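You operate a simulated robot arm through the tools that you are given. There is no shell and no other tool. Be economical: measure what you need, move in short steps, check, and stop when the job is done.

The job below is to be done with a simulated robot arm. You get a single attempt, and the scene is never put back.

TASK
Take the tall tin on the end of the long bench by the fineness meter and put it away on the top of the long table. Put the green block labelled "No 57" from the end of the long bench by the fineness meter on top of the gear there and the green block labelled "No 63" on the slats of the feed table between the side boards. Do these in any order. Set down upright: tall tin.

The check looks at the end state, three seconds after you hand in, the way a careful person would. Anything else that was tipped, shoved, dropped, spilled or broken makes it a failure.

THE ROBOT
A 7-joint arm with a fingered hand on a trunk, on a base that drives. Base frame: it is fixed to the floor where the robot stands at the start and does not move with it; the origin is under the middle of the robot, x ahead of it, y to its left, z up; the surface under the hand at the start is at about z = 850. Lengths are in mm, angles in rad, forces in N, time in s.
Its first joint turns from -2.897 to 2.897 rad. Places, roughly: slats of the feed table between the side boards [-600, -4500, 500]; top of the long table [-300, 800, 800]. Payload 3.7 kg.
The TCP is the grasp point between the finger pads, 25 mm short of the fingertips. In the tool frame z runs along the fingers and y along their closing line. Largest opening 88 mm; the body of the gripper starts 29 mm behind the TCP. The gripper is a hand of 5 fingers: y runs from the thumb to the fingers, the wrist lies at [-13, -106, -174] in the tool frame.
Orientation is told as [roll, pitch, yaw] about the base's x, y, z axes, in that order, counted from this pose: with the fingers straight down and the wrist toward the robot, the tool's x, y and z point along [0, 1, 0], [1, 0, 0] and [0, 0, -1] of the base frame.

THE INTERFACE
- The arm moves only by the tool apply_moves. Its argument "steps" is a list of rows, each an object (a shift or turn left out is 0) with "angular": the turn, a rotation vector about the tool's x, y, z in units of 180 degrees (1.0 is 180 degrees), a list of three; "xyz": the shift along the tool's x, y, z in units of 200 mm (1.0 is 200 mm), a list of three. In form: [{"angular": [rx, ry, rz], "xyz": [tx, ty, tz]}, ...]. A call has 1 to 20 rows; each row is the pose to reach, as a shift and turn from the pose commanded when the call began, along the tool's axes at that moment. A call with a number of a shift or a turn outside -1 to 1 is refused whole. Each row takes 0.2 s and may step no farther than 50 mm and 0.15 rad from the row before; otherwise, the whole call is refused. Where a pose cannot be reached the arm comes as near as it can. A force on the tool above 40 N (or 10 N above the force at the start of the call, whichever is more), or a blocked arm, ends the call early, and 0.2 s more pass. In this call time passes only in rows, and 0.2 s behind the last. The reply holds the time, the measured pose of the TCP, the force on the tool along the base axes, the opening and the grip force, in the units named above and with some noise, with the torque about the TCP (base axes, N m) and any sound that the robot's microphone picked up.
- Cameras (640 x 400 px; columns grow to the right, rows downward): "scene" is now at [164.4, 267, 1267.5]; the picture's right is [0.55, -0.84, -0.00], its down [-0.65, -0.42, -0.64] and it looks along [0.53, 0.35, -0.77] (base axes); focal length 214 px, centre (320, 200). "wrist" rides on the gripper at [59, -79, -105] in the tool frame; the picture's right is [-0.73, 0.32, -0.61], its down [-0.62, -0.68, 0.38] and it looks along [-0.29, 0.66, 0.70] (tool axes); focal length 234 px, centre (320, 200). There is no depth. A picture from a camera that has moved, and an enlarged one, comes with that camera's place and axes in the base frame and with its lens.
- camera(camera): a new picture of that camera. No time passes.
- drive_base(legs): drives the robot by 1 to 6 legs, each [ahead, left, turn to the left] in mm, mm and rad, along the robot's own axes; the way and the turn of a leg run together, so that a leg with both is an arc; at most 1500 mm and 3.142 rad a leg. The arm and the cameras ride along, it lands a little off, and it stops where it bumps. It gives what a move gives.
- move_fingers(index, middle, ring, little, thumb_bend, thumb_turn): sets how far each is bent, from 0 (flat) to 100 (curled in); at 30 the hand is open as for a grip, at 70 the pads meet at the TCP. One left out holds its place. A second passes; each finger stops where it meets its share of the squeeze, and holds until it gets a number again. It is the only way to open and close the hand. It gives what a move gives, with no picture; readings hold the bend of each and the force on index, middle, ring, little, thumb and palm. thumb_turn goes from beside the hand (0) to across from the fingers (100), as for a grip.
- pan_tilt(pan, tilt): turns the head with the scene camera to pan (to the left, within 2.094 rad either way) and tilt (down, from -0.506 to 1.204), counted from straight ahead of the robot. It gives what a move gives.
- inspect(camera, box): a new picture of the part [left, top, right, bottom] of that camera's present view, enlarged. No time passes.
- hand_in(): hands the job in; it is judged then, once.

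Work in short steps. Places have to be worked out from the pictures, the camera data and where the tool is seen: move nearer, look again, correct. Check each grasp and each placing, and mend what went wrong. You have 165 turns and 128 pictures in all, those below and enlarged ones among them. Open the gripper and draw the arm clear of the work before you hand the job in, unless the task says otherwise; then end with one line.

The tools are called as name(argument=value, ...) on one line, values as JSON. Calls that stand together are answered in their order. apply_moves: Moves the arm, as the interface text tells. Its arguments: {"type":"object","properties":{"steps":{"type":"array"}},"required":["steps"]} The other tools are called the same way: move_fingers (index, middle, ring, little, thumb_bend, thumb_turn) moves the fingers one by one; drive_base (legs) drives the base; pan_tilt (pan, tilt) turns the head that bears the scene camera; camera (camera) takes a picture; inspect (camera, box) takes an enlarged picture of a part of a camera's view; hand_in () hands the job in.

At the start:

```text
t: 0.0
eef_pos: [762.4, -172.6, 1158.8]
ee_rot: [0.001, -0.001, -0.001]
contact_force: [-0.1, -0.2, -0.3]
moment: [-0.03, -0.02, -0.02]
gripper_width: 87.5
grip_force: 0.1
shape: jaw
bend: [30.0, 30.0, 30.0, 30.0, 30.0, 98.0]
finger forces: [0.1, 0.1, 0.0, 0.1, 0.0, 0.0]
robot x, y, heading: [2.3, 1.3, 0.003]
head pan, tilt: [0.576, 0.881]
```

scene: 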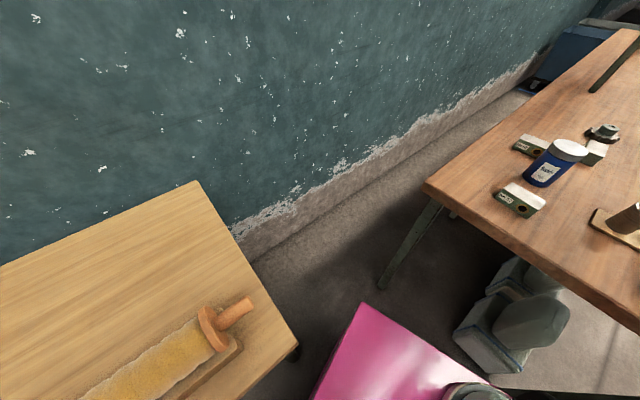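
wrist: 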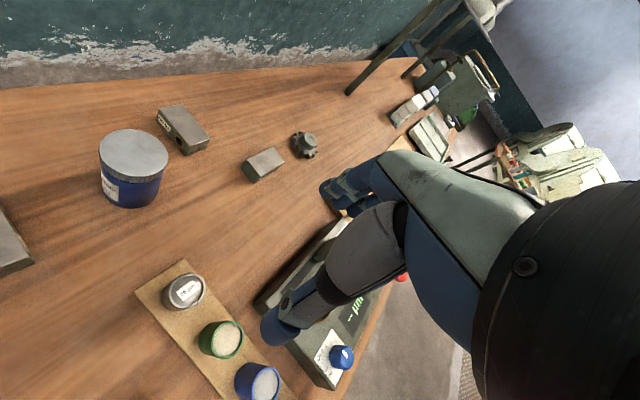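

The bench with the tin, blocks and gear lies ahead to the right of the camera. I turn the head towards it to see the labels.

pan_tilt(pan=0.0, tilt=0.75)

camera(camera="scene")

```text
t: 1.0
eef_pos: [761.7, -172.9, 1157.4]
ee_rot: [0.0, -0.001, 0.0]
contact_force: [-0.2, 0.0, 0.2]
moment: [-0.01, 0.01, -0.03]
gripper_width: 87.6
grip_force: 0.0
shape: jaw
bend: [30.0, 30.0, 30.0, 30.0, 30.0, 98.0]
finger forces: [0.0, 0.1, 0.0, 0.0, 0.0, 0.1]
robot x, y, heading: [2.0, -1.2, -0.001]
head pan, tilt: [0.0, 0.75]
```

```text
125 pictures are left
camera scene: at [183.0, 225.3, 1277.9], right [0.0, -1.0, 0.0], down [-0.68, 0.0, -0.73], along [0.73, 0.0, -0.68], focal length 214 px, centre (320, 200)
```

scene: 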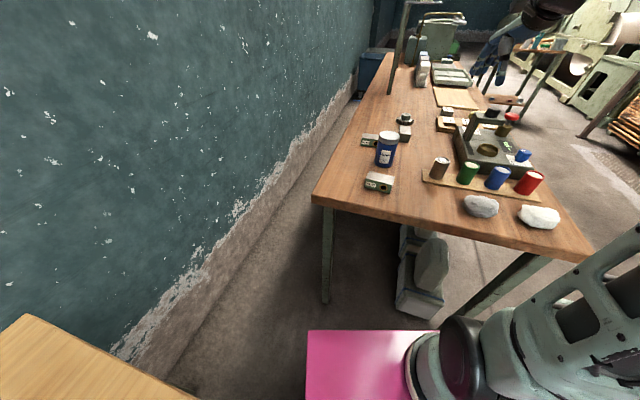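

inspect(camera="scene", box=[340, 100, 440, 200])

inspect(camera="wrist", box=[0, 80, 360, 300])

```text
4.00 times, centred on (390, 150) of scene
camera zoom: at [183.0, 225.3, 1277.9], right [0.0, -1.0, 0.0], down [-0.68, 0.0, -0.73], along [0.73, 0.0, -0.68], focal length 858 px, centre (40, 400)
```

zoom: 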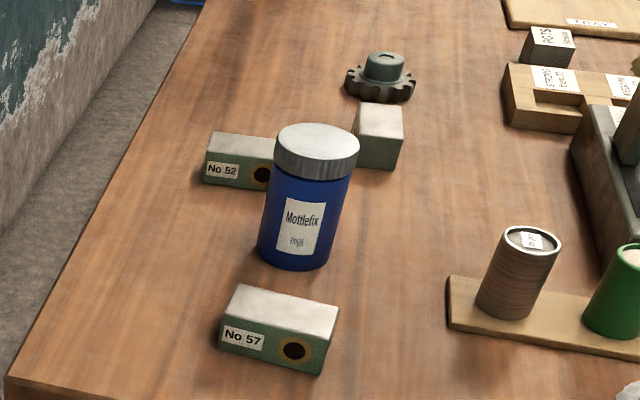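

```text
1.78 times, centred on (180, 190) of wrist
camera zoom: at [683.2, -113.5, 1262.3], right [0.32, -0.73, 0.61], down [-0.68, -0.62, -0.38], along [0.66, -0.29, -0.7], focal length 416 px, centre (569, 218)
```

zoom: 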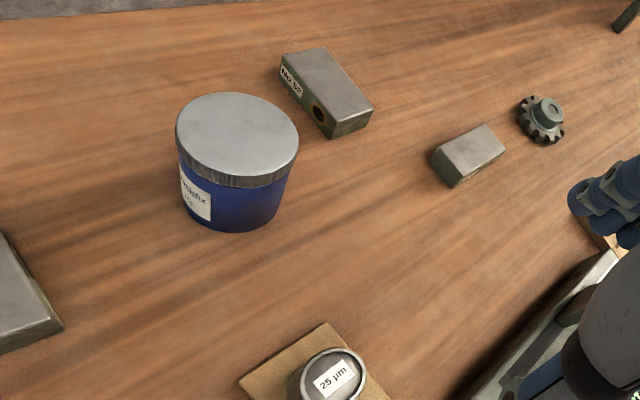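

Tin lid centre triangulates to about (831, 0), top z≈955, about 70 mm across. No 57 is at about (708, 38), the gear at about (1104, -148), and the block near the gear is probably No 63 (still to be checked). I move above the tin first.

apply_moves(steps=[{"xyz": [0.173, 0.07, 0.06]}, {"xyz": [0.346, 0.14, 0.12]}, {"xyz": [0.519, 0.21, 0.18]}, {"xyz": [0.692, 0.28, 0.24]}, {"xyz": [0.865, 0.345, 0.3]}])

camera(camera="wrist")

camera(camera="scene")

```text
t: 2.2
eef_pos: [831.9, 0.5, 1095.7]
ee_rot: [0.0, 0.0, 0.001]
contact_force: [-1.3, -0.5, 0.9]
moment: [-0.01, 0.03, -0.01]
gripper_width: 87.7
grip_force: 0.1
shape: jaw
bend: [30.0, 30.0, 30.0, 30.0, 30.0, 98.0]
finger forces: [0.0, 0.1, 0.1, 0.0, 0.0, 0.1]
robot x, y, heading: [0.9, 0.4, 0.002]
head pan, tilt: [0.0, 0.75]
```

```text
122 pictures are left
camera wrist: at [752.7, 59.5, 1201.1], right [0.32, -0.73, 0.61], down [-0.68, -0.62, -0.38], along [0.66, -0.29, -0.7], focal length 234 px, centre (320, 200)
```

wrist: 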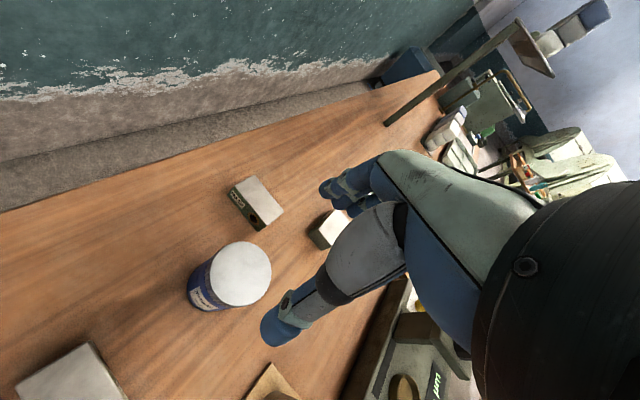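

```text
121 pictures are left
camera scene: at [183.0, 225.1, 1278.0], right [0.0, -1.0, 0.0], down [-0.68, 0.0, -0.73], along [0.73, 0.0, -0.68], focal length 214 px, centre (320, 200)
```

scene: 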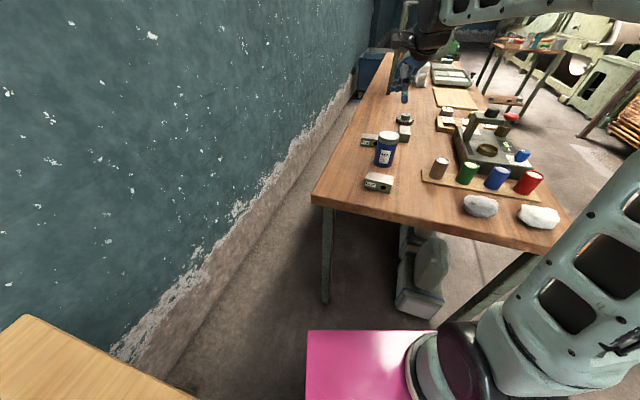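

The lid still computes to (832, 2), straight under the TCP. I go down, with the fingers staying open.

apply_moves(steps=[{"xyz": [0.0, 0, 0.2]}, {"xyz": [0.0, 0, 0.4]}, {"xyz": [0.0, 0, 0.55]}, {"xyz": [0.0, 0, 0.65]}])

camera(camera="wrist")

inspect(camera="scene", box=[340, 80, 440, 200])

```text
t: 3.2
eef_pos: [830.0, 0.4, 966.3]
ee_rot: [0.0, 0.001, -0.002]
contact_force: [-0.1, 0.4, 0.2]
moment: [-0.01, -0.02, -0.01]
gripper_width: 87.6
grip_force: 0.1
shape: jaw
bend: [30.0, 30.0, 30.0, 30.0, 30.0, 98.0]
finger forces: [0.0, 0.0, 0.0, 0.0, 0.0, 0.1]
robot x, y, heading: [-0.5, 0.1, -0.001]
head pan, tilt: [0.0, 0.75]
```

```text
120 pictures are left
camera wrist: at [752.5, 59.1, 1069.9], right [0.32, -0.73, 0.61], down [-0.68, -0.62, -0.38], along [0.66, -0.29, -0.7], focal length 234 px, centre (320, 200)
```

wrist: 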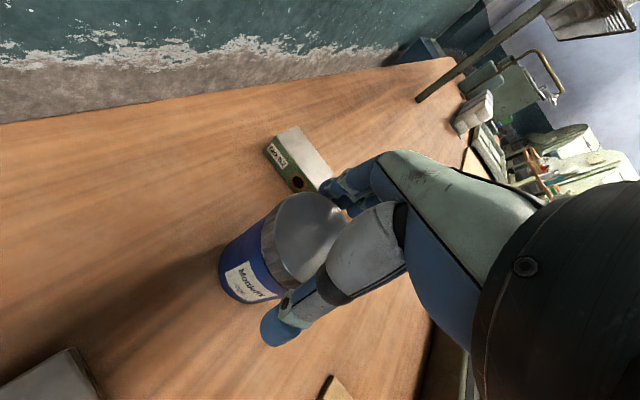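

```text
3.33 times, centred on (390, 140) of scene
camera zoom: at [183.0, 225.3, 1277.9], right [0.0, -1.0, 0.0], down [-0.68, 0.0, -0.73], along [0.73, 0.0, -0.68], focal length 715 px, centre (87, 400)
```

zoom: 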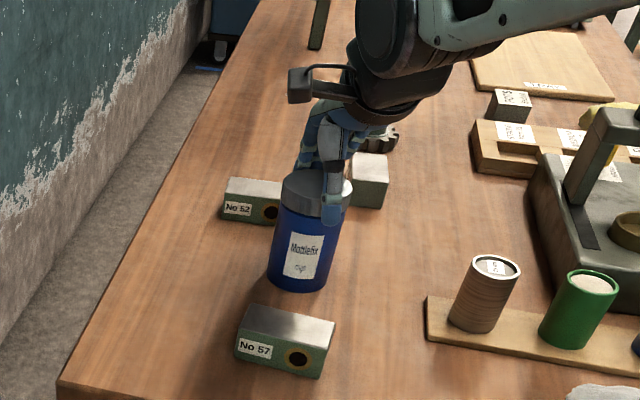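

The thumb tip is in front of the lid and the fingers behind it, roughly centred. I lower further to z≈934 and close.

apply_moves(steps=[{"xyz": [0.0, 0, 0.08]}, {"xyz": [0.0, 0, 0.16]}])

inspect(camera="scene", box=[340, 100, 440, 200])

inspect(camera="wrist", box=[180, 120, 420, 380])

```text
t: 3.8
eef_pos: [831.3, 0.3, 936.5]
ee_rot: [-0.001, -0.005, 0.0]
contact_force: [7.4, 1.5, 16.0]
moment: [0.08, -0.42, -0.01]
gripper_width: 87.7
grip_force: 0.0
shape: jaw
bend: [26.0, 30.0, 30.0, 30.0, 30.0, 98.0]
finger forces: [14.1, 0.0, 0.0, 0.0, 0.0, 0.1]
robot x, y, heading: [-0.1, 0.9, 0.001]
head pan, tilt: [0.0, 0.75]
```

```text
4.00 times, centred on (390, 150) of scene
camera zoom: at [182.8, 225.3, 1278.0], right [0.0, -1.0, 0.0], down [-0.68, 0.0, -0.73], along [0.73, 0.0, -0.68], focal length 858 px, centre (40, 400)
```

zoom: 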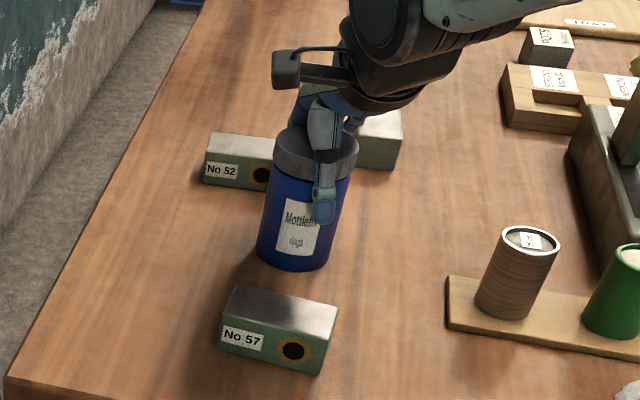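

```text
1.54 times, centred on (300, 250) of wrist
camera zoom: at [752.0, 59.8, 1040.4], right [0.32, -0.73, 0.61], down [-0.68, -0.62, -0.39], along [0.66, -0.29, -0.69], focal length 360 px, centre (351, 123)
```

zoom: 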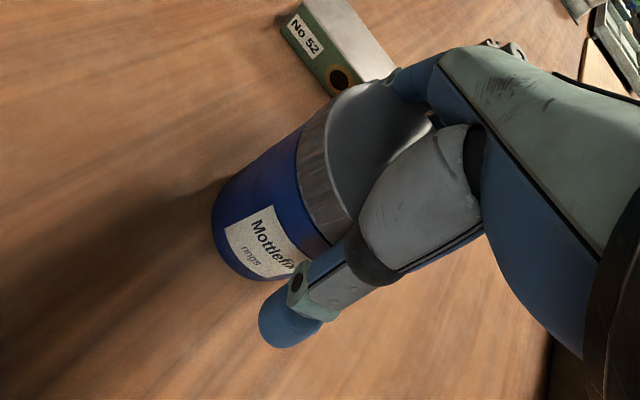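

The index finger landed on the lid rim. I go up a little, open the hand wider, shift slightly forward and lower again.

apply_moves(steps=[{"xyz": [0.0, 0, -0.1]}, {"xyz": [0.0, 0.0, -0.2]}])

move_fingers(index=18, middle=18, ring=18, little=18, thumb_bend=24)

inspect(camera="wrist", box=[180, 120, 420, 380])

```text
t: 4.4
eef_pos: [830.0, -0.1, 975.7]
ee_rot: [0.0, 0.001, 0.0]
contact_force: [0.7, 0.0, -0.4]
moment: [0.02, -0.02, -0.02]
gripper_width: 87.9
grip_force: 0.0
shape: jaw
bend: [30.0, 30.0, 30.0, 30.0, 30.0, 98.0]
finger forces: [0.0, 0.1, 0.0, 0.0, 0.0, 0.0]
robot x, y, heading: [-2.4, -2.4, 0.004]
head pan, tilt: [0.0, 0.75]
```

```text
t: 5.4
eef_pos: [830.3, 0.3, 975.6]
ee_rot: [0.0, -0.002, 0.002]
contact_force: [-0.7, 0.1, 1.3]
moment: [-0.01, -0.01, -0.01]
gripper_width: 102.9
grip_force: 0.1
shape: fingers
bend: [18.0, 18.0, 18.0, 18.0, 24.0, 98.0]
finger forces: [0.1, 0.0, 0.0, 0.1, 0.0, 0.0]
robot x, y, heading: [-3.5, -2.9, -0.002]
head pan, tilt: [0.0, 0.75]
```

```text
1.54 times, centred on (300, 250) of wrist
camera zoom: at [751.6, 59.2, 1079.8], right [0.32, -0.73, 0.61], down [-0.68, -0.62, -0.38], along [0.66, -0.29, -0.7], focal length 360 px, centre (351, 123)
```

zoom: 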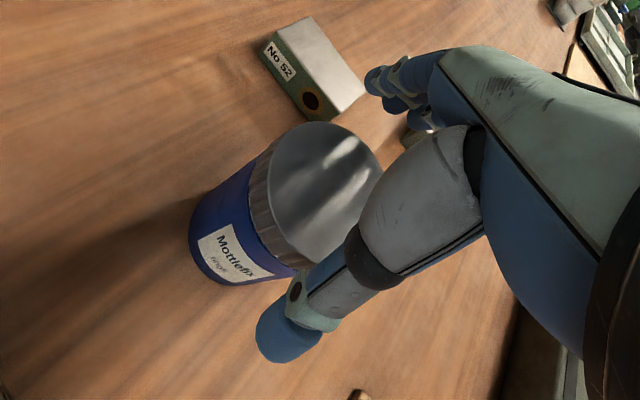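

The tin is undisturbed and centred near (830, 5). I lower 45 mm.

apply_moves(steps=[{"xyz": [0.01, 0, 0.07]}, {"xyz": [0.02, 0.01, 0.14]}, {"xyz": [0.02, 0.01, 0.21]}])

inspect(camera="wrist", box=[180, 120, 420, 380])

```text
t: 6.2
eef_pos: [831.9, 4.3, 932.9]
ee_rot: [-0.001, 0.0, -0.001]
contact_force: [-0.5, 0.1, 5.8]
moment: [0.01, 0.16, 0.05]
gripper_width: 103.9
grip_force: 2.1
shape: fingers
bend: [18.0, 18.0, 18.0, 18.0, 24.0, 98.0]
finger forces: [0.1, 0.1, 0.0, 0.0, 4.4, 0.0]
robot x, y, heading: [2.9, 1.7, -0.005]
head pan, tilt: [0.0, 0.75]
```

```text
1.54 times, centred on (300, 250) of wrist
camera zoom: at [754.5, 63.7, 1038.0], right [0.32, -0.73, 0.61], down [-0.68, -0.62, -0.38], along [0.66, -0.29, -0.69], focal length 360 px, centre (351, 123)
```

zoom: 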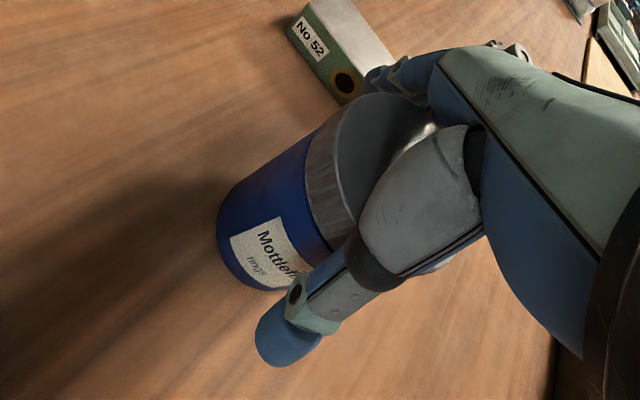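

The thumb's root touches the lid rim; the depth is enough. I rise 4 mm and close all fingers.

apply_moves(steps=[{"xyz": [0.0, -0.01, -0.025]}])

move_fingers(index=70, middle=70, ring=70, little=70, thumb_bend=70)

inspect(camera="wrist", box=[180, 120, 420, 380])

inspect(camera="scene", box=[340, 100, 440, 200])

```text
t: 6.6
eef_pos: [831.7, 4.6, 937.7]
ee_rot: [-0.001, -0.001, -0.001]
contact_force: [-0.5, -0.1, -0.2]
moment: [0.0, -0.01, -0.01]
gripper_width: 103.0
grip_force: 0.1
shape: fingers
bend: [18.0, 18.0, 18.0, 18.0, 24.0, 98.0]
finger forces: [0.1, 0.0, 0.1, 0.0, 0.0, 0.0]
robot x, y, heading: [2.9, 4.6, 0.005]
head pan, tilt: [0.0, 0.75]
```

```text
t: 7.6
eef_pos: [831.7, 4.5, 938.2]
ee_rot: [0.0, -0.004, 0.0]
contact_force: [2.4, 0.6, 10.1]
moment: [-0.1, -0.53, 0.08]
gripper_width: 54.4
grip_force: 37.8
shape: fingers
bend: [35.0, 48.0, 53.0, 68.0, 58.0, 93.0]
finger forces: [18.9, 7.6, 9.5, 1.9, 37.0, 0.1]
robot x, y, heading: [0.3, 1.0, -0.002]
head pan, tilt: [0.0, 0.75]
```

```text
1.54 times, centred on (300, 250) of wrist
camera zoom: at [752.8, 63.8, 1043.2], right [0.32, -0.73, 0.61], down [-0.68, -0.62, -0.38], along [0.66, -0.29, -0.69], focal length 360 px, centre (351, 123)
```

zoom: 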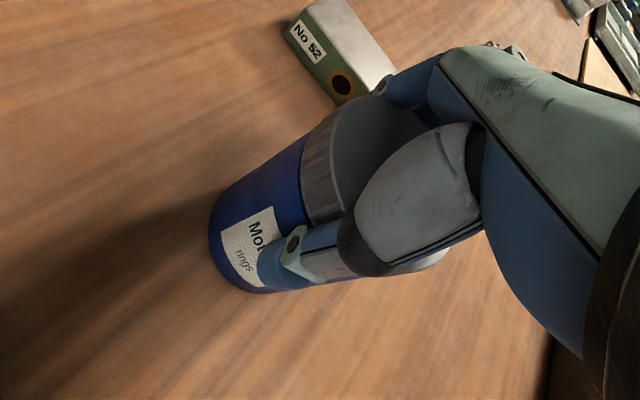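

```text
4.00 times, centred on (390, 150) of scene
camera zoom: at [182.8, 225.3, 1278.0], right [0.0, -1.0, 0.0], down [-0.68, 0.0, -0.73], along [0.73, 0.0, -0.68], focal length 858 px, centre (40, 400)
```

zoom: 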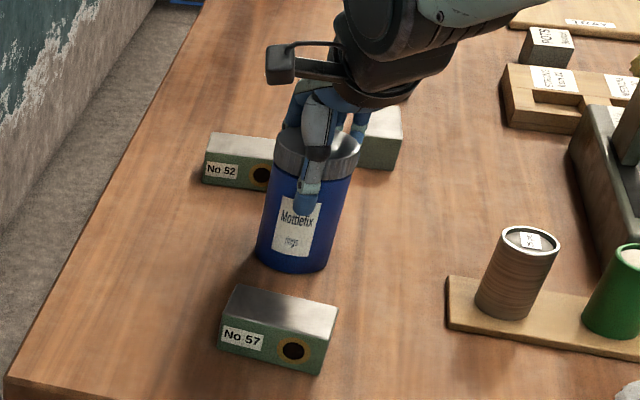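

All fingers press on the tin (about 38 N) and it stands upright. I lift it and check.

apply_moves(steps=[{"xyz": [0, 0, -0.1]}, {"xyz": [0, 0, -0.25]}, {"xyz": [0, 0, -0.45]}, {"xyz": [0, 0, -0.65]}, {"xyz": [0, 0, -0.85]}])

camera(camera="scene")

inspect(camera="wrist", box=[180, 120, 420, 380])

```text
t: 8.8
eef_pos: [831.2, 4.0, 1109.9]
ee_rot: [0.0, 0.003, -0.001]
contact_force: [-0.5, -0.9, -1.8]
moment: [0.0, 0.01, -0.02]
gripper_width: 54.1
grip_force: 34.2
shape: fingers
bend: [35.0, 49.0, 54.0, 68.0, 58.0, 93.0]
finger forces: [16.6, 7.1, 8.9, 1.5, 34.1, 0.1]
robot x, y, heading: [0.6, -2.8, 0.003]
head pan, tilt: [0.0, 0.75]
```

```text
112 pictures are left
camera scene: at [183.2, 225.3, 1277.9], right [0.0, -1.0, 0.0], down [-0.68, 0.0, -0.73], along [0.73, 0.0, -0.68], focal length 214 px, centre (320, 200)
```

scene: 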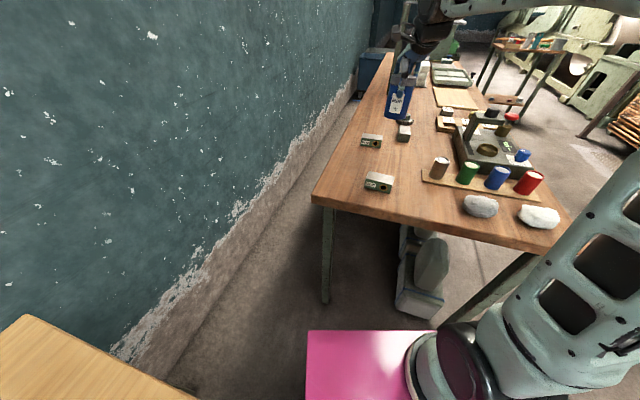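

```text
1.54 times, centred on (300, 250) of wrist
camera zoom: at [752.8, 62.7, 1214.1], right [0.32, -0.73, 0.61], down [-0.68, -0.62, -0.38], along [0.66, -0.29, -0.7], focal length 360 px, centre (351, 123)
```

zoom: 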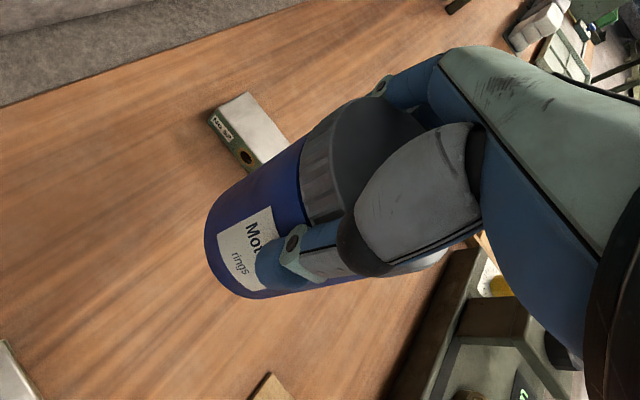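

The tin is firmly held and hangs straight; the other things were not moved. I now swing it left in stages toward the long table, turning the hand along.

apply_moves(steps=[{"xyz": [0.2, -0.13, 0], "angular": [0, 0, -0.022]}, {"xyz": [0.4, -0.26, 0], "angular": [0, 0, -0.044]}, {"xyz": [0.6, -0.39, 0], "angular": [0, 0, -0.067]}, {"xyz": [0.8, -0.52, 0], "angular": [0, 0, -0.089]}, {"xyz": [1.0, -0.65, 0], "angular": [0, 0, -0.111]}])

pan_tilt(pan=1.3, tilt=0.8)

camera(camera="scene")

```text
t: 10.0
eef_pos: [699.1, 202.1, 1108.6]
ee_rot: [0.001, -0.001, 0.347]
contact_force: [-0.2, 0.4, -1.1]
moment: [0.03, 0.02, 0.01]
gripper_width: 53.7
grip_force: 33.2
shape: fingers
bend: [36.0, 49.0, 54.0, 68.0, 58.0, 93.0]
finger forces: [16.4, 6.9, 8.8, 1.5, 33.6, 0.0]
robot x, y, heading: [-2.0, -1.7, 0.002]
head pan, tilt: [0.0, 0.75]
```

```text
t: 11.4
eef_pos: [699.8, 201.4, 1109.1]
ee_rot: [0.0, 0.001, 0.348]
contact_force: [-0.6, 0.6, -1.4]
moment: [0.0, 0.04, 0.0]
gripper_width: 53.9
grip_force: 33.1
shape: fingers
bend: [36.0, 49.0, 54.0, 68.0, 58.0, 93.0]
finger forces: [16.5, 6.8, 8.8, 1.5, 33.5, 0.0]
robot x, y, heading: [1.4, 0.1, -0.004]
head pan, tilt: [1.3, 0.799]
```

```text
110 pictures are left
camera scene: at [121.8, 303.0, 1273.9], right [0.96, -0.27, 0.0], down [-0.19, -0.69, -0.7], along [0.19, 0.67, -0.72], focal length 214 px, centre (320, 200)
```

scene: 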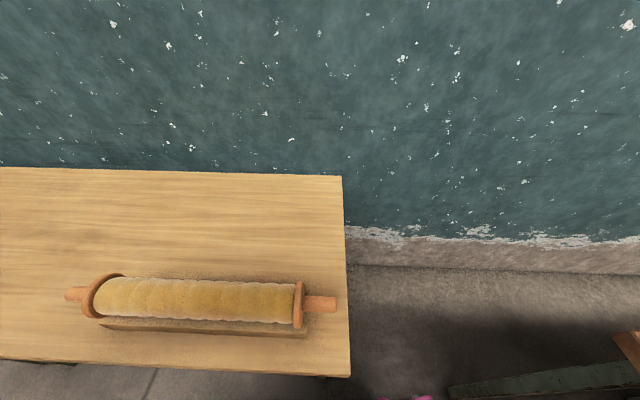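

The table area behind the roller, around (140, 660), is free. I continue the swing.

apply_moves(steps=[{"xyz": [0.195, -0.067, 0], "angular": [0, 0, -0.022]}, {"xyz": [0.39, -0.134, 0], "angular": [0, 0, -0.044]}, {"xyz": [0.585, -0.2, 0], "angular": [0, 0, -0.067]}, {"xyz": [0.78, -0.268, 0], "angular": [0, 0, -0.089]}, {"xyz": [0.975, -0.335, 0], "angular": [0, 0, -0.111]}])

```text
t: 12.7
eef_pos: [571.6, 362.2, 1109.3]
ee_rot: [-0.001, 0.002, 0.696]
contact_force: [0.4, 0.1, -1.8]
moment: [0.01, -0.02, 0.01]
gripper_width: 53.6
grip_force: 33.4
shape: fingers
bend: [36.0, 49.0, 54.0, 68.0, 58.0, 93.0]
finger forces: [16.3, 6.9, 8.6, 1.4, 33.0, 0.1]
robot x, y, heading: [1.4, 1.1, -0.002]
head pan, tilt: [1.3, 0.799]
```

The move follows the plan; next stage.

apply_moves(steps=[{"xyz": [0.19, -0.034, 0], "angular": [0, 0, -0.022]}, {"xyz": [0.385, -0.068, 0], "angular": [0, 0, -0.044]}, {"xyz": [0.575, -0.1, 0], "angular": [0, 0, -0.067]}, {"xyz": [0.77, -0.136, 0], "angular": [0, 0, -0.089]}, {"xyz": [0.96, -0.17, 0], "angular": [0, 0, -0.111]}])

```text
t: 13.8
eef_pos: [423.1, 490.7, 1107.6]
ee_rot: [0.001, 0.0, 1.045]
contact_force: [0.3, 0.7, -2.1]
moment: [0.01, -0.03, 0.0]
gripper_width: 53.7
grip_force: 33.0
shape: fingers
bend: [36.0, 49.0, 54.0, 68.0, 58.0, 93.0]
finger forces: [16.0, 6.7, 8.7, 1.4, 32.7, 0.1]
robot x, y, heading: [-1.8, -0.9, 0.0]
head pan, tilt: [1.3, 0.799]
```

Next stage to about (270, 600).

apply_moves(steps=[{"xyz": [0.187, 0.018, 0], "angular": [0, 0, -0.016]}, {"xyz": [0.374, 0.035, 0], "angular": [0, 0, -0.032]}, {"xyz": [0.56, 0.052, 0], "angular": [0, 0, -0.048]}, {"xyz": [0.75, 0.07, 0], "angular": [0, 0, -0.064]}, {"xyz": [0.935, 0.087, 0], "angular": [0, 0, -0.08]}])

camera(camera="scene")

```text
t: 15.1
eef_pos: [269.7, 600.1, 1109.6]
ee_rot: [-0.001, 0.0, 1.298]
contact_force: [0.1, -0.3, -1.2]
moment: [0.02, 0.02, 0.01]
gripper_width: 53.6
grip_force: 32.8
shape: fingers
bend: [36.0, 49.0, 54.0, 68.0, 58.0, 93.0]
finger forces: [16.0, 6.7, 8.7, 1.4, 32.4, 0.0]
robot x, y, heading: [3.3, 1.3, 0.005]
head pan, tilt: [1.3, 0.799]
```

```text
109 pictures are left
camera scene: at [121.9, 302.9, 1273.9], right [0.96, -0.27, 0.0], down [-0.19, -0.69, -0.7], along [0.19, 0.67, -0.72], focal length 214 px, centre (320, 200)
```

scene: 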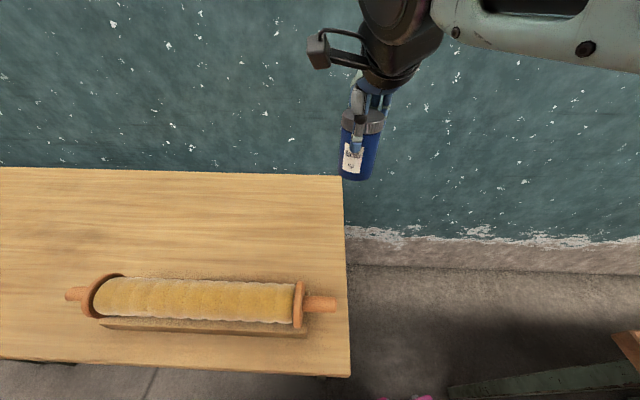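

The tin goes over the table next: sideways to (140, 660), then partly down.

apply_moves(steps=[{"xyz": [0.235, 0.038, 0]}, {"xyz": [0.47, 0.076, 0]}, {"xyz": [0.705, 0.115, 0]}, {"xyz": [0.705, 0.115, 0.2]}, {"xyz": [0.705, 0.115, 0.4]}, {"xyz": [0.705, 0.115, 0.6]}, {"xyz": [0.705, 0.115, 0.8]}])

camera(camera="scene")

camera(camera="wrist")

```text
t: 16.6
eef_pos: [139.5, 661.2, 948.3]
ee_rot: [0.0, -0.001, 1.297]
contact_force: [0.1, -0.5, -1.3]
moment: [-0.02, -0.01, -0.01]
gripper_width: 53.5
grip_force: 32.6
shape: fingers
bend: [36.0, 50.0, 55.0, 69.0, 58.0, 93.0]
finger forces: [15.7, 6.8, 8.6, 1.4, 31.4, 0.0]
robot x, y, heading: [-3.3, 0.1, -0.002]
head pan, tilt: [1.3, 0.799]
```

```text
108 pictures are left
camera scene: at [121.7, 303.0, 1273.9], right [0.96, -0.27, 0.0], down [-0.19, -0.69, -0.7], along [0.19, 0.67, -0.72], focal length 214 px, centre (320, 200)
```

scene: 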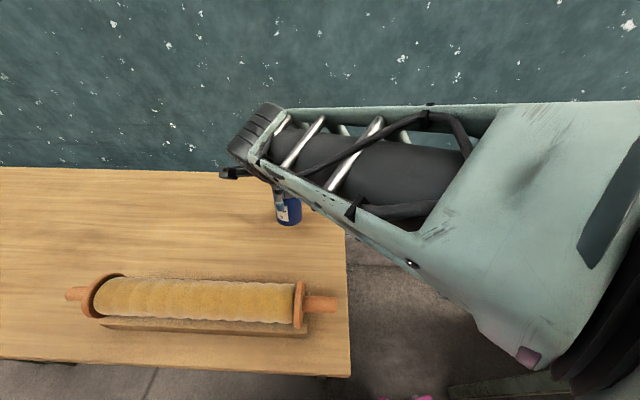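

```text
107 pictures are left
camera wrist: at [62.9, 600.9, 1052.1], right [0.79, 0.11, 0.61], down [0.42, -0.82, -0.38], along [0.46, 0.55, -0.7], focal length 234 px, centre (320, 200)
```

wrist: 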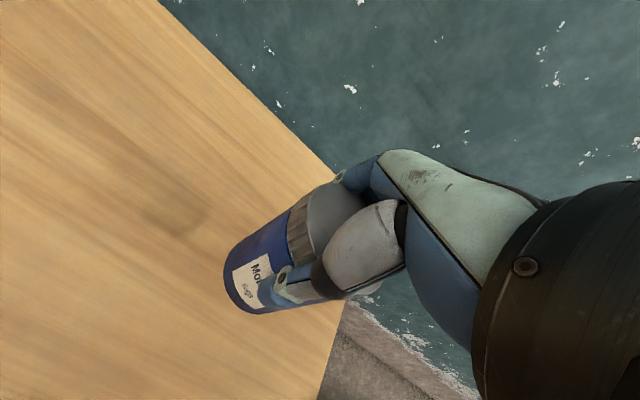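

The tin bottom should be about 60 mm above the table top. I lower in small rows.

apply_moves(steps=[{"xyz": [0, 0, 0.12]}, {"xyz": [0, 0, 0.2]}, {"xyz": [0, 0, 0.26]}])

inspect(camera="scene", box=[220, 150, 360, 260])

camera(camera="wrist")

```text
t: 17.4
eef_pos: [140.2, 660.5, 896.8]
ee_rot: [0.0, 0.001, 1.297]
contact_force: [0.1, 0.7, -0.4]
moment: [0.01, 0.02, -0.02]
gripper_width: 53.1
grip_force: 32.0
shape: fingers
bend: [36.0, 50.0, 55.0, 69.0, 58.0, 93.0]
finger forces: [15.5, 6.7, 8.6, 1.5, 31.2, 0.0]
robot x, y, heading: [-2.7, -0.4, 0.001]
head pan, tilt: [1.3, 0.799]
```

```text
3.64 times, centred on (290, 205) of scene
camera zoom: at [121.7, 303.1, 1273.9], right [0.96, -0.27, 0.0], down [-0.19, -0.69, -0.7], along [0.19, 0.67, -0.72], focal length 780 px, centre (429, 182)
```

zoom: 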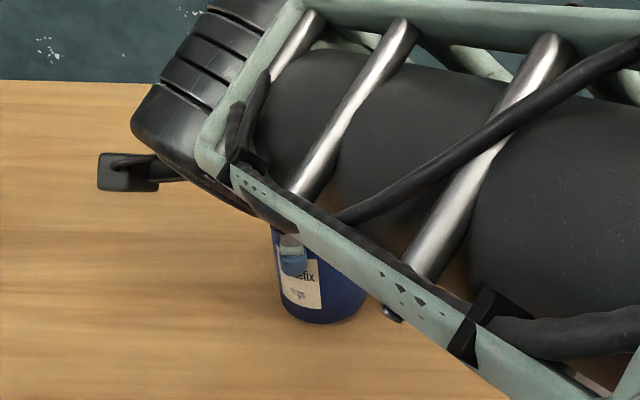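

```text
105 pictures are left
camera wrist: at [62.0, 600.3, 999.9], right [0.79, 0.11, 0.61], down [0.42, -0.83, -0.38], along [0.46, 0.55, -0.7], focal length 234 px, centre (320, 200)
```

wrist: 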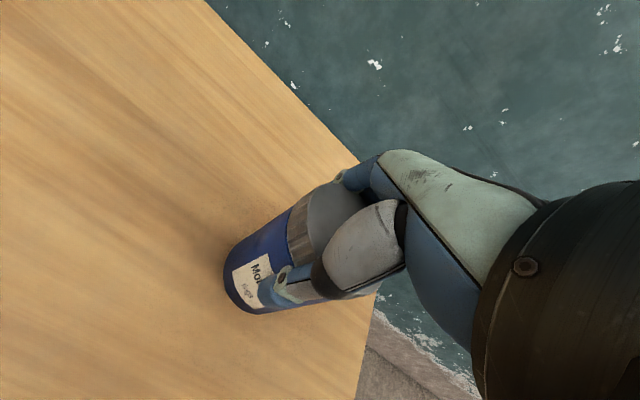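

The bottom is a few mm above the wood. I lower in 3 mm rows until I feel contact.

apply_moves(steps=[{"xyz": [0, 0, 0.015]}, {"xyz": [0, 0, 0.03]}, {"xyz": [0, 0, 0.042]}])

```text
t: 18.2
eef_pos: [138.2, 658.9, 891.2]
ee_rot: [0.002, -0.004, 1.297]
contact_force: [-2.0, -0.8, 13.9]
moment: [0.13, -0.15, 0.03]
gripper_width: 53.4
grip_force: 34.4
shape: fingers
bend: [36.0, 49.0, 54.0, 69.0, 58.0, 93.0]
finger forces: [17.1, 6.7, 8.8, 1.3, 34.8, 0.0]
robot x, y, heading: [-3.1, 1.5, 0.003]
head pan, tilt: [1.3, 0.799]
```

Contact (14 N). I ease 1 mm and open the hand as it was at the approach.

apply_moves(steps=[{"xyz": [0, 0, -0.008]}])

move_fingers(index=18, middle=18, ring=18, little=18, thumb_bend=24, thumb_turn=98)

camera(camera="wrist")

```text
t: 18.6
eef_pos: [139.6, 658.1, 890.8]
ee_rot: [0.0, -0.001, 1.295]
contact_force: [-1.2, -0.1, 10.8]
moment: [0.27, -0.14, -0.01]
gripper_width: 53.2
grip_force: 34.2
shape: fingers
bend: [36.0, 49.0, 54.0, 69.0, 58.0, 93.0]
finger forces: [17.0, 7.0, 9.1, 1.4, 34.0, 0.0]
robot x, y, heading: [0.8, -2.6, 0.0]
head pan, tilt: [1.3, 0.799]
```

```text
t: 19.6
eef_pos: [139.3, 659.6, 890.1]
ee_rot: [0.001, -0.001, 1.296]
contact_force: [-0.3, -0.2, 0.0]
moment: [0.02, -0.02, -0.02]
gripper_width: 103.2
grip_force: 0.1
shape: fingers
bend: [18.0, 18.0, 18.0, 18.0, 24.0, 95.0]
finger forces: [0.0, 0.0, 0.1, 0.1, 0.1, 0.0]
robot x, y, heading: [0.9, -0.3, -0.001]
head pan, tilt: [1.3, 0.799]
```

```text
104 pictures are left
camera wrist: at [62.0, 598.9, 993.9], right [0.79, 0.11, 0.61], down [0.42, -0.82, -0.38], along [0.46, 0.55, -0.7], focal length 234 px, centre (320, 200)
```

wrist: 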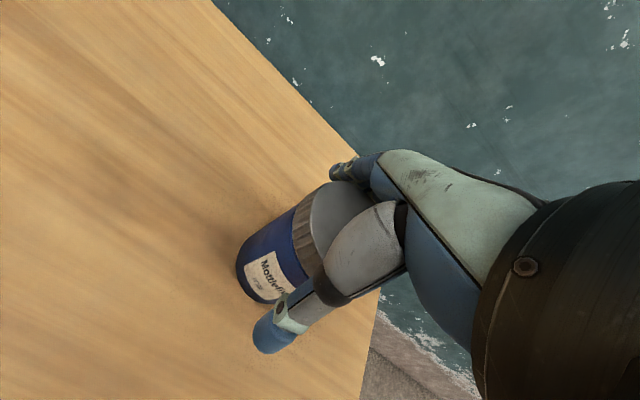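

The tin stands free. I rise straight up.

apply_moves(steps=[{"xyz": [0, 0, -0.05]}, {"xyz": [0, 0, -0.12]}, {"xyz": [0, 0, -0.2]}, {"xyz": [0, 0, -0.4]}, {"xyz": [0, 0, -0.6]}, {"xyz": [0, 0, -0.8]}, {"xyz": [0, 0, -1.0]}])

camera(camera="wrist")

camera(camera="scene")

```text
t: 21.2
eef_pos: [139.7, 659.5, 1088.2]
ee_rot: [-0.002, 0.0, 1.296]
contact_force: [-0.6, 0.4, -0.5]
moment: [-0.03, 0.0, -0.02]
gripper_width: 103.3
grip_force: 0.1
shape: fingers
bend: [18.0, 18.0, 18.0, 18.0, 24.0, 95.0]
finger forces: [0.0, 0.0, 0.0, 0.0, 0.0, 0.0]
robot x, y, heading: [-1.3, -0.8, -0.001]
head pan, tilt: [1.3, 0.799]
```

```text
103 pictures are left
camera wrist: at [62.1, 599.8, 1192.5], right [0.79, 0.11, 0.61], down [0.41, -0.83, -0.38], along [0.46, 0.55, -0.7], focal length 234 px, centre (320, 200)
```

wrist: 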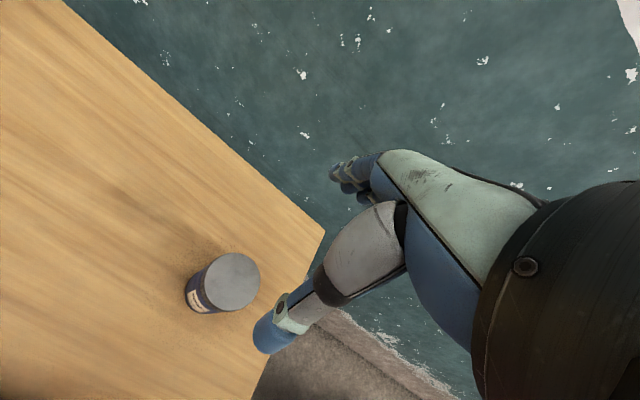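

```text
102 pictures are left
camera scene: at [121.2, 303.7, 1274.6], right [0.97, -0.26, 0.0], down [-0.18, -0.69, -0.7], along [0.18, 0.68, -0.71], focal length 214 px, centre (320, 200)
```

scene: 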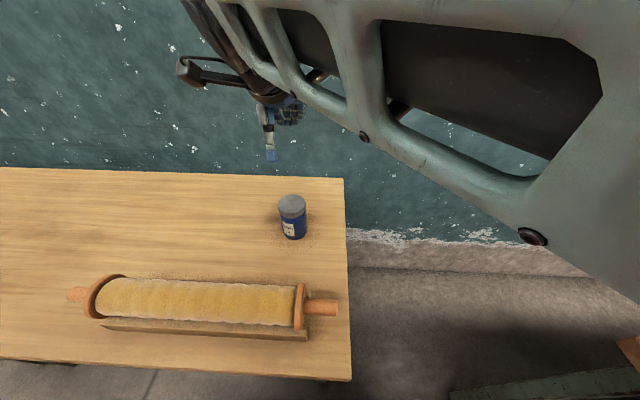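

The tin stands upright on the table. I bring the arm back toward block No 57.

apply_moves(steps=[{"xyz": [-0.186, -0.052, 0], "angular": [0, 0, 0.022]}, {"xyz": [-0.372, -0.104, 0], "angular": [0, 0, 0.044]}, {"xyz": [-0.558, -0.156, 0], "angular": [0, 0, 0.067]}, {"xyz": [-0.744, -0.208, 0], "angular": [0, 0, 0.089]}, {"xyz": [-0.93, -0.26, 0], "angular": [0, 0, 0.111]}])

apply_moves(steps=[{"xyz": [-0.192, -0.01, 0], "angular": [0, 0, 0.022]}, {"xyz": [-0.384, -0.02, 0], "angular": [0, 0, 0.044]}, {"xyz": [-0.576, -0.03, 0], "angular": [0, 0, 0.067]}, {"xyz": [-0.768, -0.04, 0], "angular": [0, 0, 0.089]}, {"xyz": [-0.96, -0.05, 0], "angular": [0, 0, 0.111]}])

apply_moves(steps=[{"xyz": [-0.197, 0.023, 0], "angular": [0, 0, 0.022]}, {"xyz": [-0.394, 0.047, 0], "angular": [0, 0, 0.044]}, {"xyz": [-0.591, 0.07, 0], "angular": [0, 0, 0.067]}, {"xyz": [-0.788, 0.094, 0], "angular": [0, 0, 0.089]}, {"xyz": [-0.985, 0.117, 0], "angular": [0, 0, 0.111]}])

pan_tilt(pan=0.0, tilt=0.75)

```text
t: 22.4
eef_pos: [304.2, 557.8, 1089.0]
ee_rot: [0.0, 0.0, 0.948]
contact_force: [-0.1, 0.5, -0.3]
moment: [0.02, -0.01, 0.01]
gripper_width: 103.5
grip_force: 0.1
shape: fingers
bend: [18.0, 18.0, 18.0, 18.0, 24.0, 95.0]
finger forces: [0.0, 0.0, 0.1, 0.1, 0.0, 0.0]
robot x, y, heading: [-0.3, -1.4, -0.002]
head pan, tilt: [1.3, 0.799]
```

```text
t: 23.6
eef_pos: [457.3, 437.8, 1090.2]
ee_rot: [-0.002, 0.0, 0.598]
contact_force: [-0.7, 0.6, -0.3]
moment: [-0.03, 0.01, 0.0]
gripper_width: 103.3
grip_force: 0.1
shape: fingers
bend: [18.0, 18.0, 18.0, 18.0, 24.0, 95.0]
finger forces: [0.0, 0.0, 0.0, 0.0, 0.1, 0.0]
robot x, y, heading: [2.2, 1.6, 0.0]
head pan, tilt: [1.3, 0.799]
```

```text
t: 24.9
eef_pos: [585.1, 289.0, 1090.7]
ee_rot: [0.0, 0.001, 0.249]
contact_force: [0.6, -1.0, -0.3]
moment: [-0.01, -0.01, 0.03]
gripper_width: 103.2
grip_force: 0.0
shape: fingers
bend: [18.0, 18.0, 18.0, 18.0, 24.0, 95.0]
finger forces: [0.1, 0.0, 0.0, 0.1, 0.1, 0.1]
robot x, y, heading: [1.3, 2.4, 0.001]
head pan, tilt: [1.3, 0.799]
```

```text
t: 26.3
eef_pos: [585.4, 289.2, 1090.5]
ee_rot: [0.0, 0.001, 0.252]
contact_force: [-0.2, 0.1, 0.5]
moment: [-0.01, 0.02, 0.01]
gripper_width: 103.0
grip_force: 0.1
shape: fingers
bend: [18.0, 18.0, 18.0, 18.0, 24.0, 95.0]
finger forces: [0.0, 0.0, 0.0, 0.1, 0.0, 0.0]
robot x, y, heading: [-2.1, -0.2, 0.003]
head pan, tilt: [0.0, 0.75]
```

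From here I look at the blocks again with both cameras to measure them.

camera(camera="wrist")

inspect(camera="scene", box=[345, 100, 425, 200])

```text
101 pictures are left
camera wrist: at [494.2, 327.1, 1194.0], right [0.49, -0.62, 0.61], down [-0.51, -0.77, -0.38], along [0.71, -0.12, -0.7], focal length 234 px, centre (320, 200)
```

wrist: 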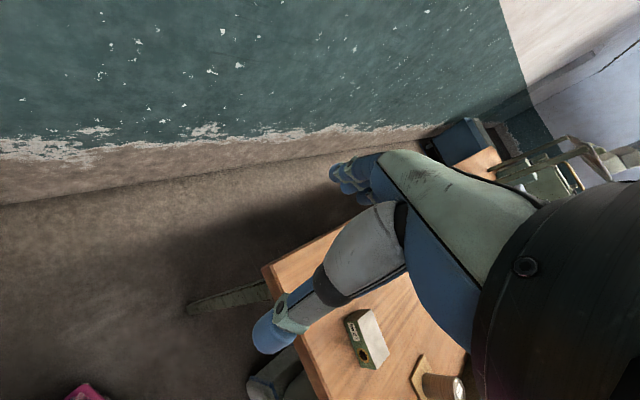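

```text
4.00 times, centred on (385, 150) of scene
camera zoom: at [183.0, 225.4, 1277.9], right [0.0, -1.0, 0.0], down [-0.68, 0.0, -0.73], along [0.73, 0.0, -0.68], focal length 858 px, centre (60, 400)
```

zoom: 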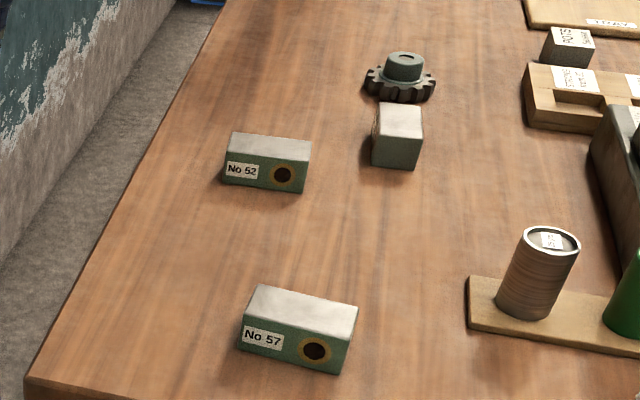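

No 57 is about 80×43×33 at (706, 41), yaw ≈ -0.43; the gear is far, around (1185, -180). Before I plan the driving I look down at the base and the aisle to the right.

pan_tilt(pan=-0.1, tilt=1.2)

camera(camera="scene")

pan_tilt(pan=-0.9, tilt=0.6)

camera(camera="scene")

pan_tilt(pan=-1.9, tilt=0.5)

camera(camera="scene")

```text
t: 27.2
eef_pos: [584.7, 289.4, 1090.6]
ee_rot: [0.0, -0.001, 0.251]
contact_force: [-0.5, -0.2, -0.6]
moment: [0.01, -0.01, 0.03]
gripper_width: 103.3
grip_force: 0.1
shape: fingers
bend: [18.0, 18.0, 18.0, 18.0, 24.0, 95.0]
finger forces: [0.0, 0.0, 0.0, 0.0, 0.1, 0.0]
robot x, y, heading: [-1.0, 0.3, 0.0]
head pan, tilt: [-0.099, 1.201]
```

```text
99 pictures are left
camera scene: at [155.9, 219.8, 1246.2], right [-0.1, -1.0, 0.0], down [-0.93, 0.09, -0.36], along [0.36, -0.04, -0.93], focal length 214 px, centre (320, 200)
```

scene: 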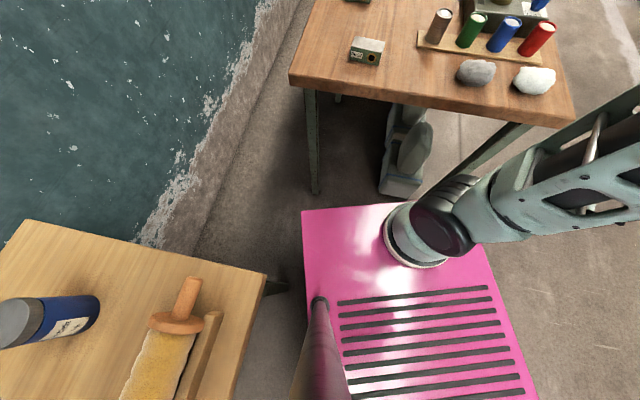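

```text
t: 28.4
eef_pos: [584.3, 289.8, 1089.5]
ee_rot: [-0.001, 0.0, 0.252]
contact_force: [-0.2, 1.1, -0.9]
moment: [0.0, 0.01, 0.01]
gripper_width: 103.3
grip_force: 0.2
shape: fingers
bend: [18.0, 18.0, 18.0, 18.0, 24.0, 95.0]
finger forces: [0.1, 0.0, 0.0, 0.1, 0.0, 0.0]
robot x, y, heading: [1.0, -2.8, -0.0]
head pan, tilt: [-0.901, 0.6]
```

```text
98 pictures are left
camera scene: at [155.1, 156.1, 1290.8], right [-0.78, -0.62, 0.0], down [-0.35, 0.44, -0.82], along [0.51, -0.65, -0.57], focal length 214 px, centre (320, 200)
```

scene: 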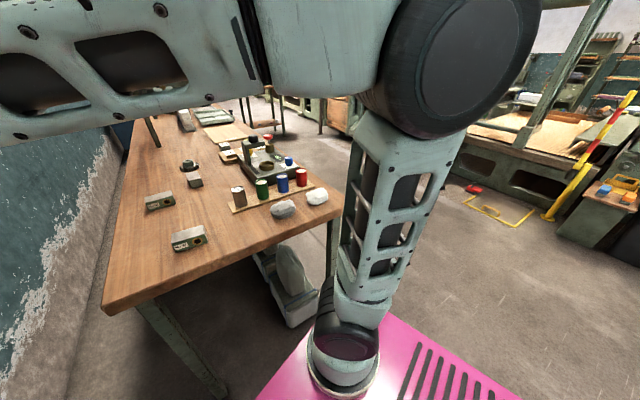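

```text
t: 29.6
eef_pos: [584.4, 289.6, 1090.0]
ee_rot: [0.0, 0.0, 0.252]
contact_force: [0.1, 0.2, 0.5]
moment: [0.01, 0.02, -0.02]
gripper_width: 103.5
grip_force: 0.0
shape: fingers
bend: [18.0, 18.0, 18.0, 18.0, 24.0, 95.0]
finger forces: [0.1, 0.0, 0.0, 0.0, 0.0, 0.0]
robot x, y, heading: [-0.1, 2.9, 0.002]
head pan, tilt: [-1.901, 0.499]
```

```text
97 pictures are left
camera scene: at [70.8, 139.2, 1299.9], right [-0.95, 0.32, 0.0], down [0.15, 0.45, -0.88], along [-0.28, -0.83, -0.48], focal length 214 px, centre (320, 200)
```

scene: 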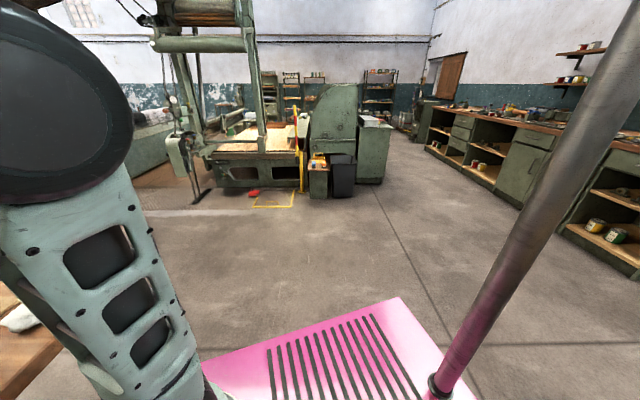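

The base is the pink box with its front at x≈345, and the arm stands on it near (240, -40). Driving 120 mm ahead brings the gear well within reach and keeps clear of the bench legs.

drive_base(legs=[[120, 0, 0]])

pan_tilt(pan=0.0, tilt=0.75)

camera(camera="scene")

```text
t: 30.9
eef_pos: [704.3, 289.9, 1088.8]
ee_rot: [0.0, 0.0, 0.252]
contact_force: [0.1, 0.9, 0.2]
moment: [0.02, 0.03, 0.01]
gripper_width: 103.3
grip_force: 0.1
shape: fingers
bend: [18.0, 18.0, 18.0, 18.0, 24.0, 95.0]
finger forces: [0.0, 0.0, 0.1, 0.0, 0.0, 0.0]
robot x, y, heading: [117.0, -0.1, 0.002]
head pan, tilt: [-1.901, 0.499]
```

```text
t: 32.7
eef_pos: [704.2, 289.9, 1090.1]
ee_rot: [0.0, -0.001, 0.253]
contact_force: [-0.6, -0.1, -0.7]
moment: [0.01, 0.02, -0.02]
gripper_width: 103.3
grip_force: 0.0
shape: fingers
bend: [18.0, 18.0, 18.0, 18.0, 24.0, 95.0]
finger forces: [0.0, 0.0, 0.1, 0.0, 0.0, 0.0]
robot x, y, heading: [122.0, -0.7, 0.0]
head pan, tilt: [0.0, 0.75]
```

```text
96 pictures are left
camera scene: at [302.4, 225.7, 1277.9], right [0.0, -1.0, 0.0], down [-0.68, 0.0, -0.73], along [0.73, 0.0, -0.68], focal length 214 px, centre (320, 200)
```

scene: 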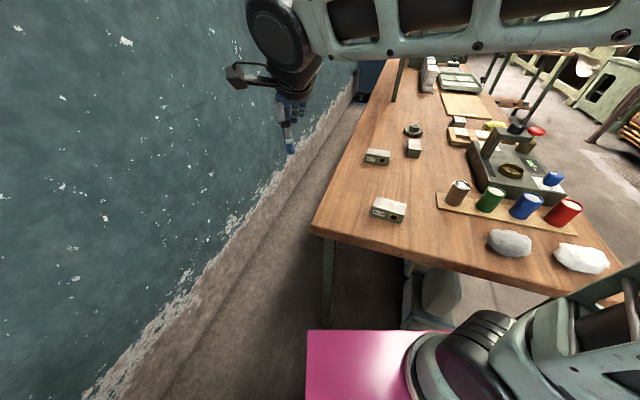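

Now a closer look to re-measure from the nearer camera.

inspect(camera="scene", box=[350, 110, 450, 230])

inspect(camera="scene", box=[395, 110, 435, 165])

```text
3.33 times, centred on (400, 170) of scene
camera zoom: at [302.4, 225.7, 1277.9], right [0.0, -1.0, 0.0], down [-0.68, 0.0, -0.73], along [0.73, 0.0, -0.68], focal length 715 px, centre (53, 300)
```

zoom: 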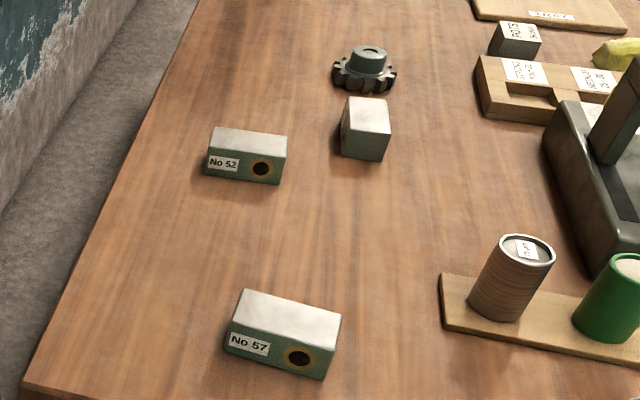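

```text
7.27 times, centred on (415, 138) of scene
camera zoom: at [302.4, 225.7, 1277.9], right [0.0, -1.0, 0.0], down [-0.68, 0.0, -0.73], along [0.73, 0.0, -0.68], focal length 1560 px, centre (-371, 654)
```

zoom: 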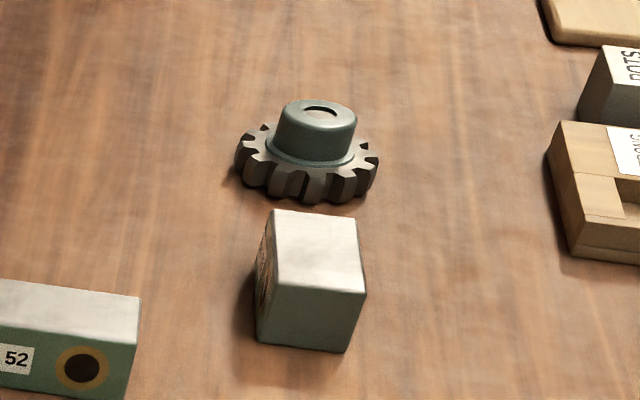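

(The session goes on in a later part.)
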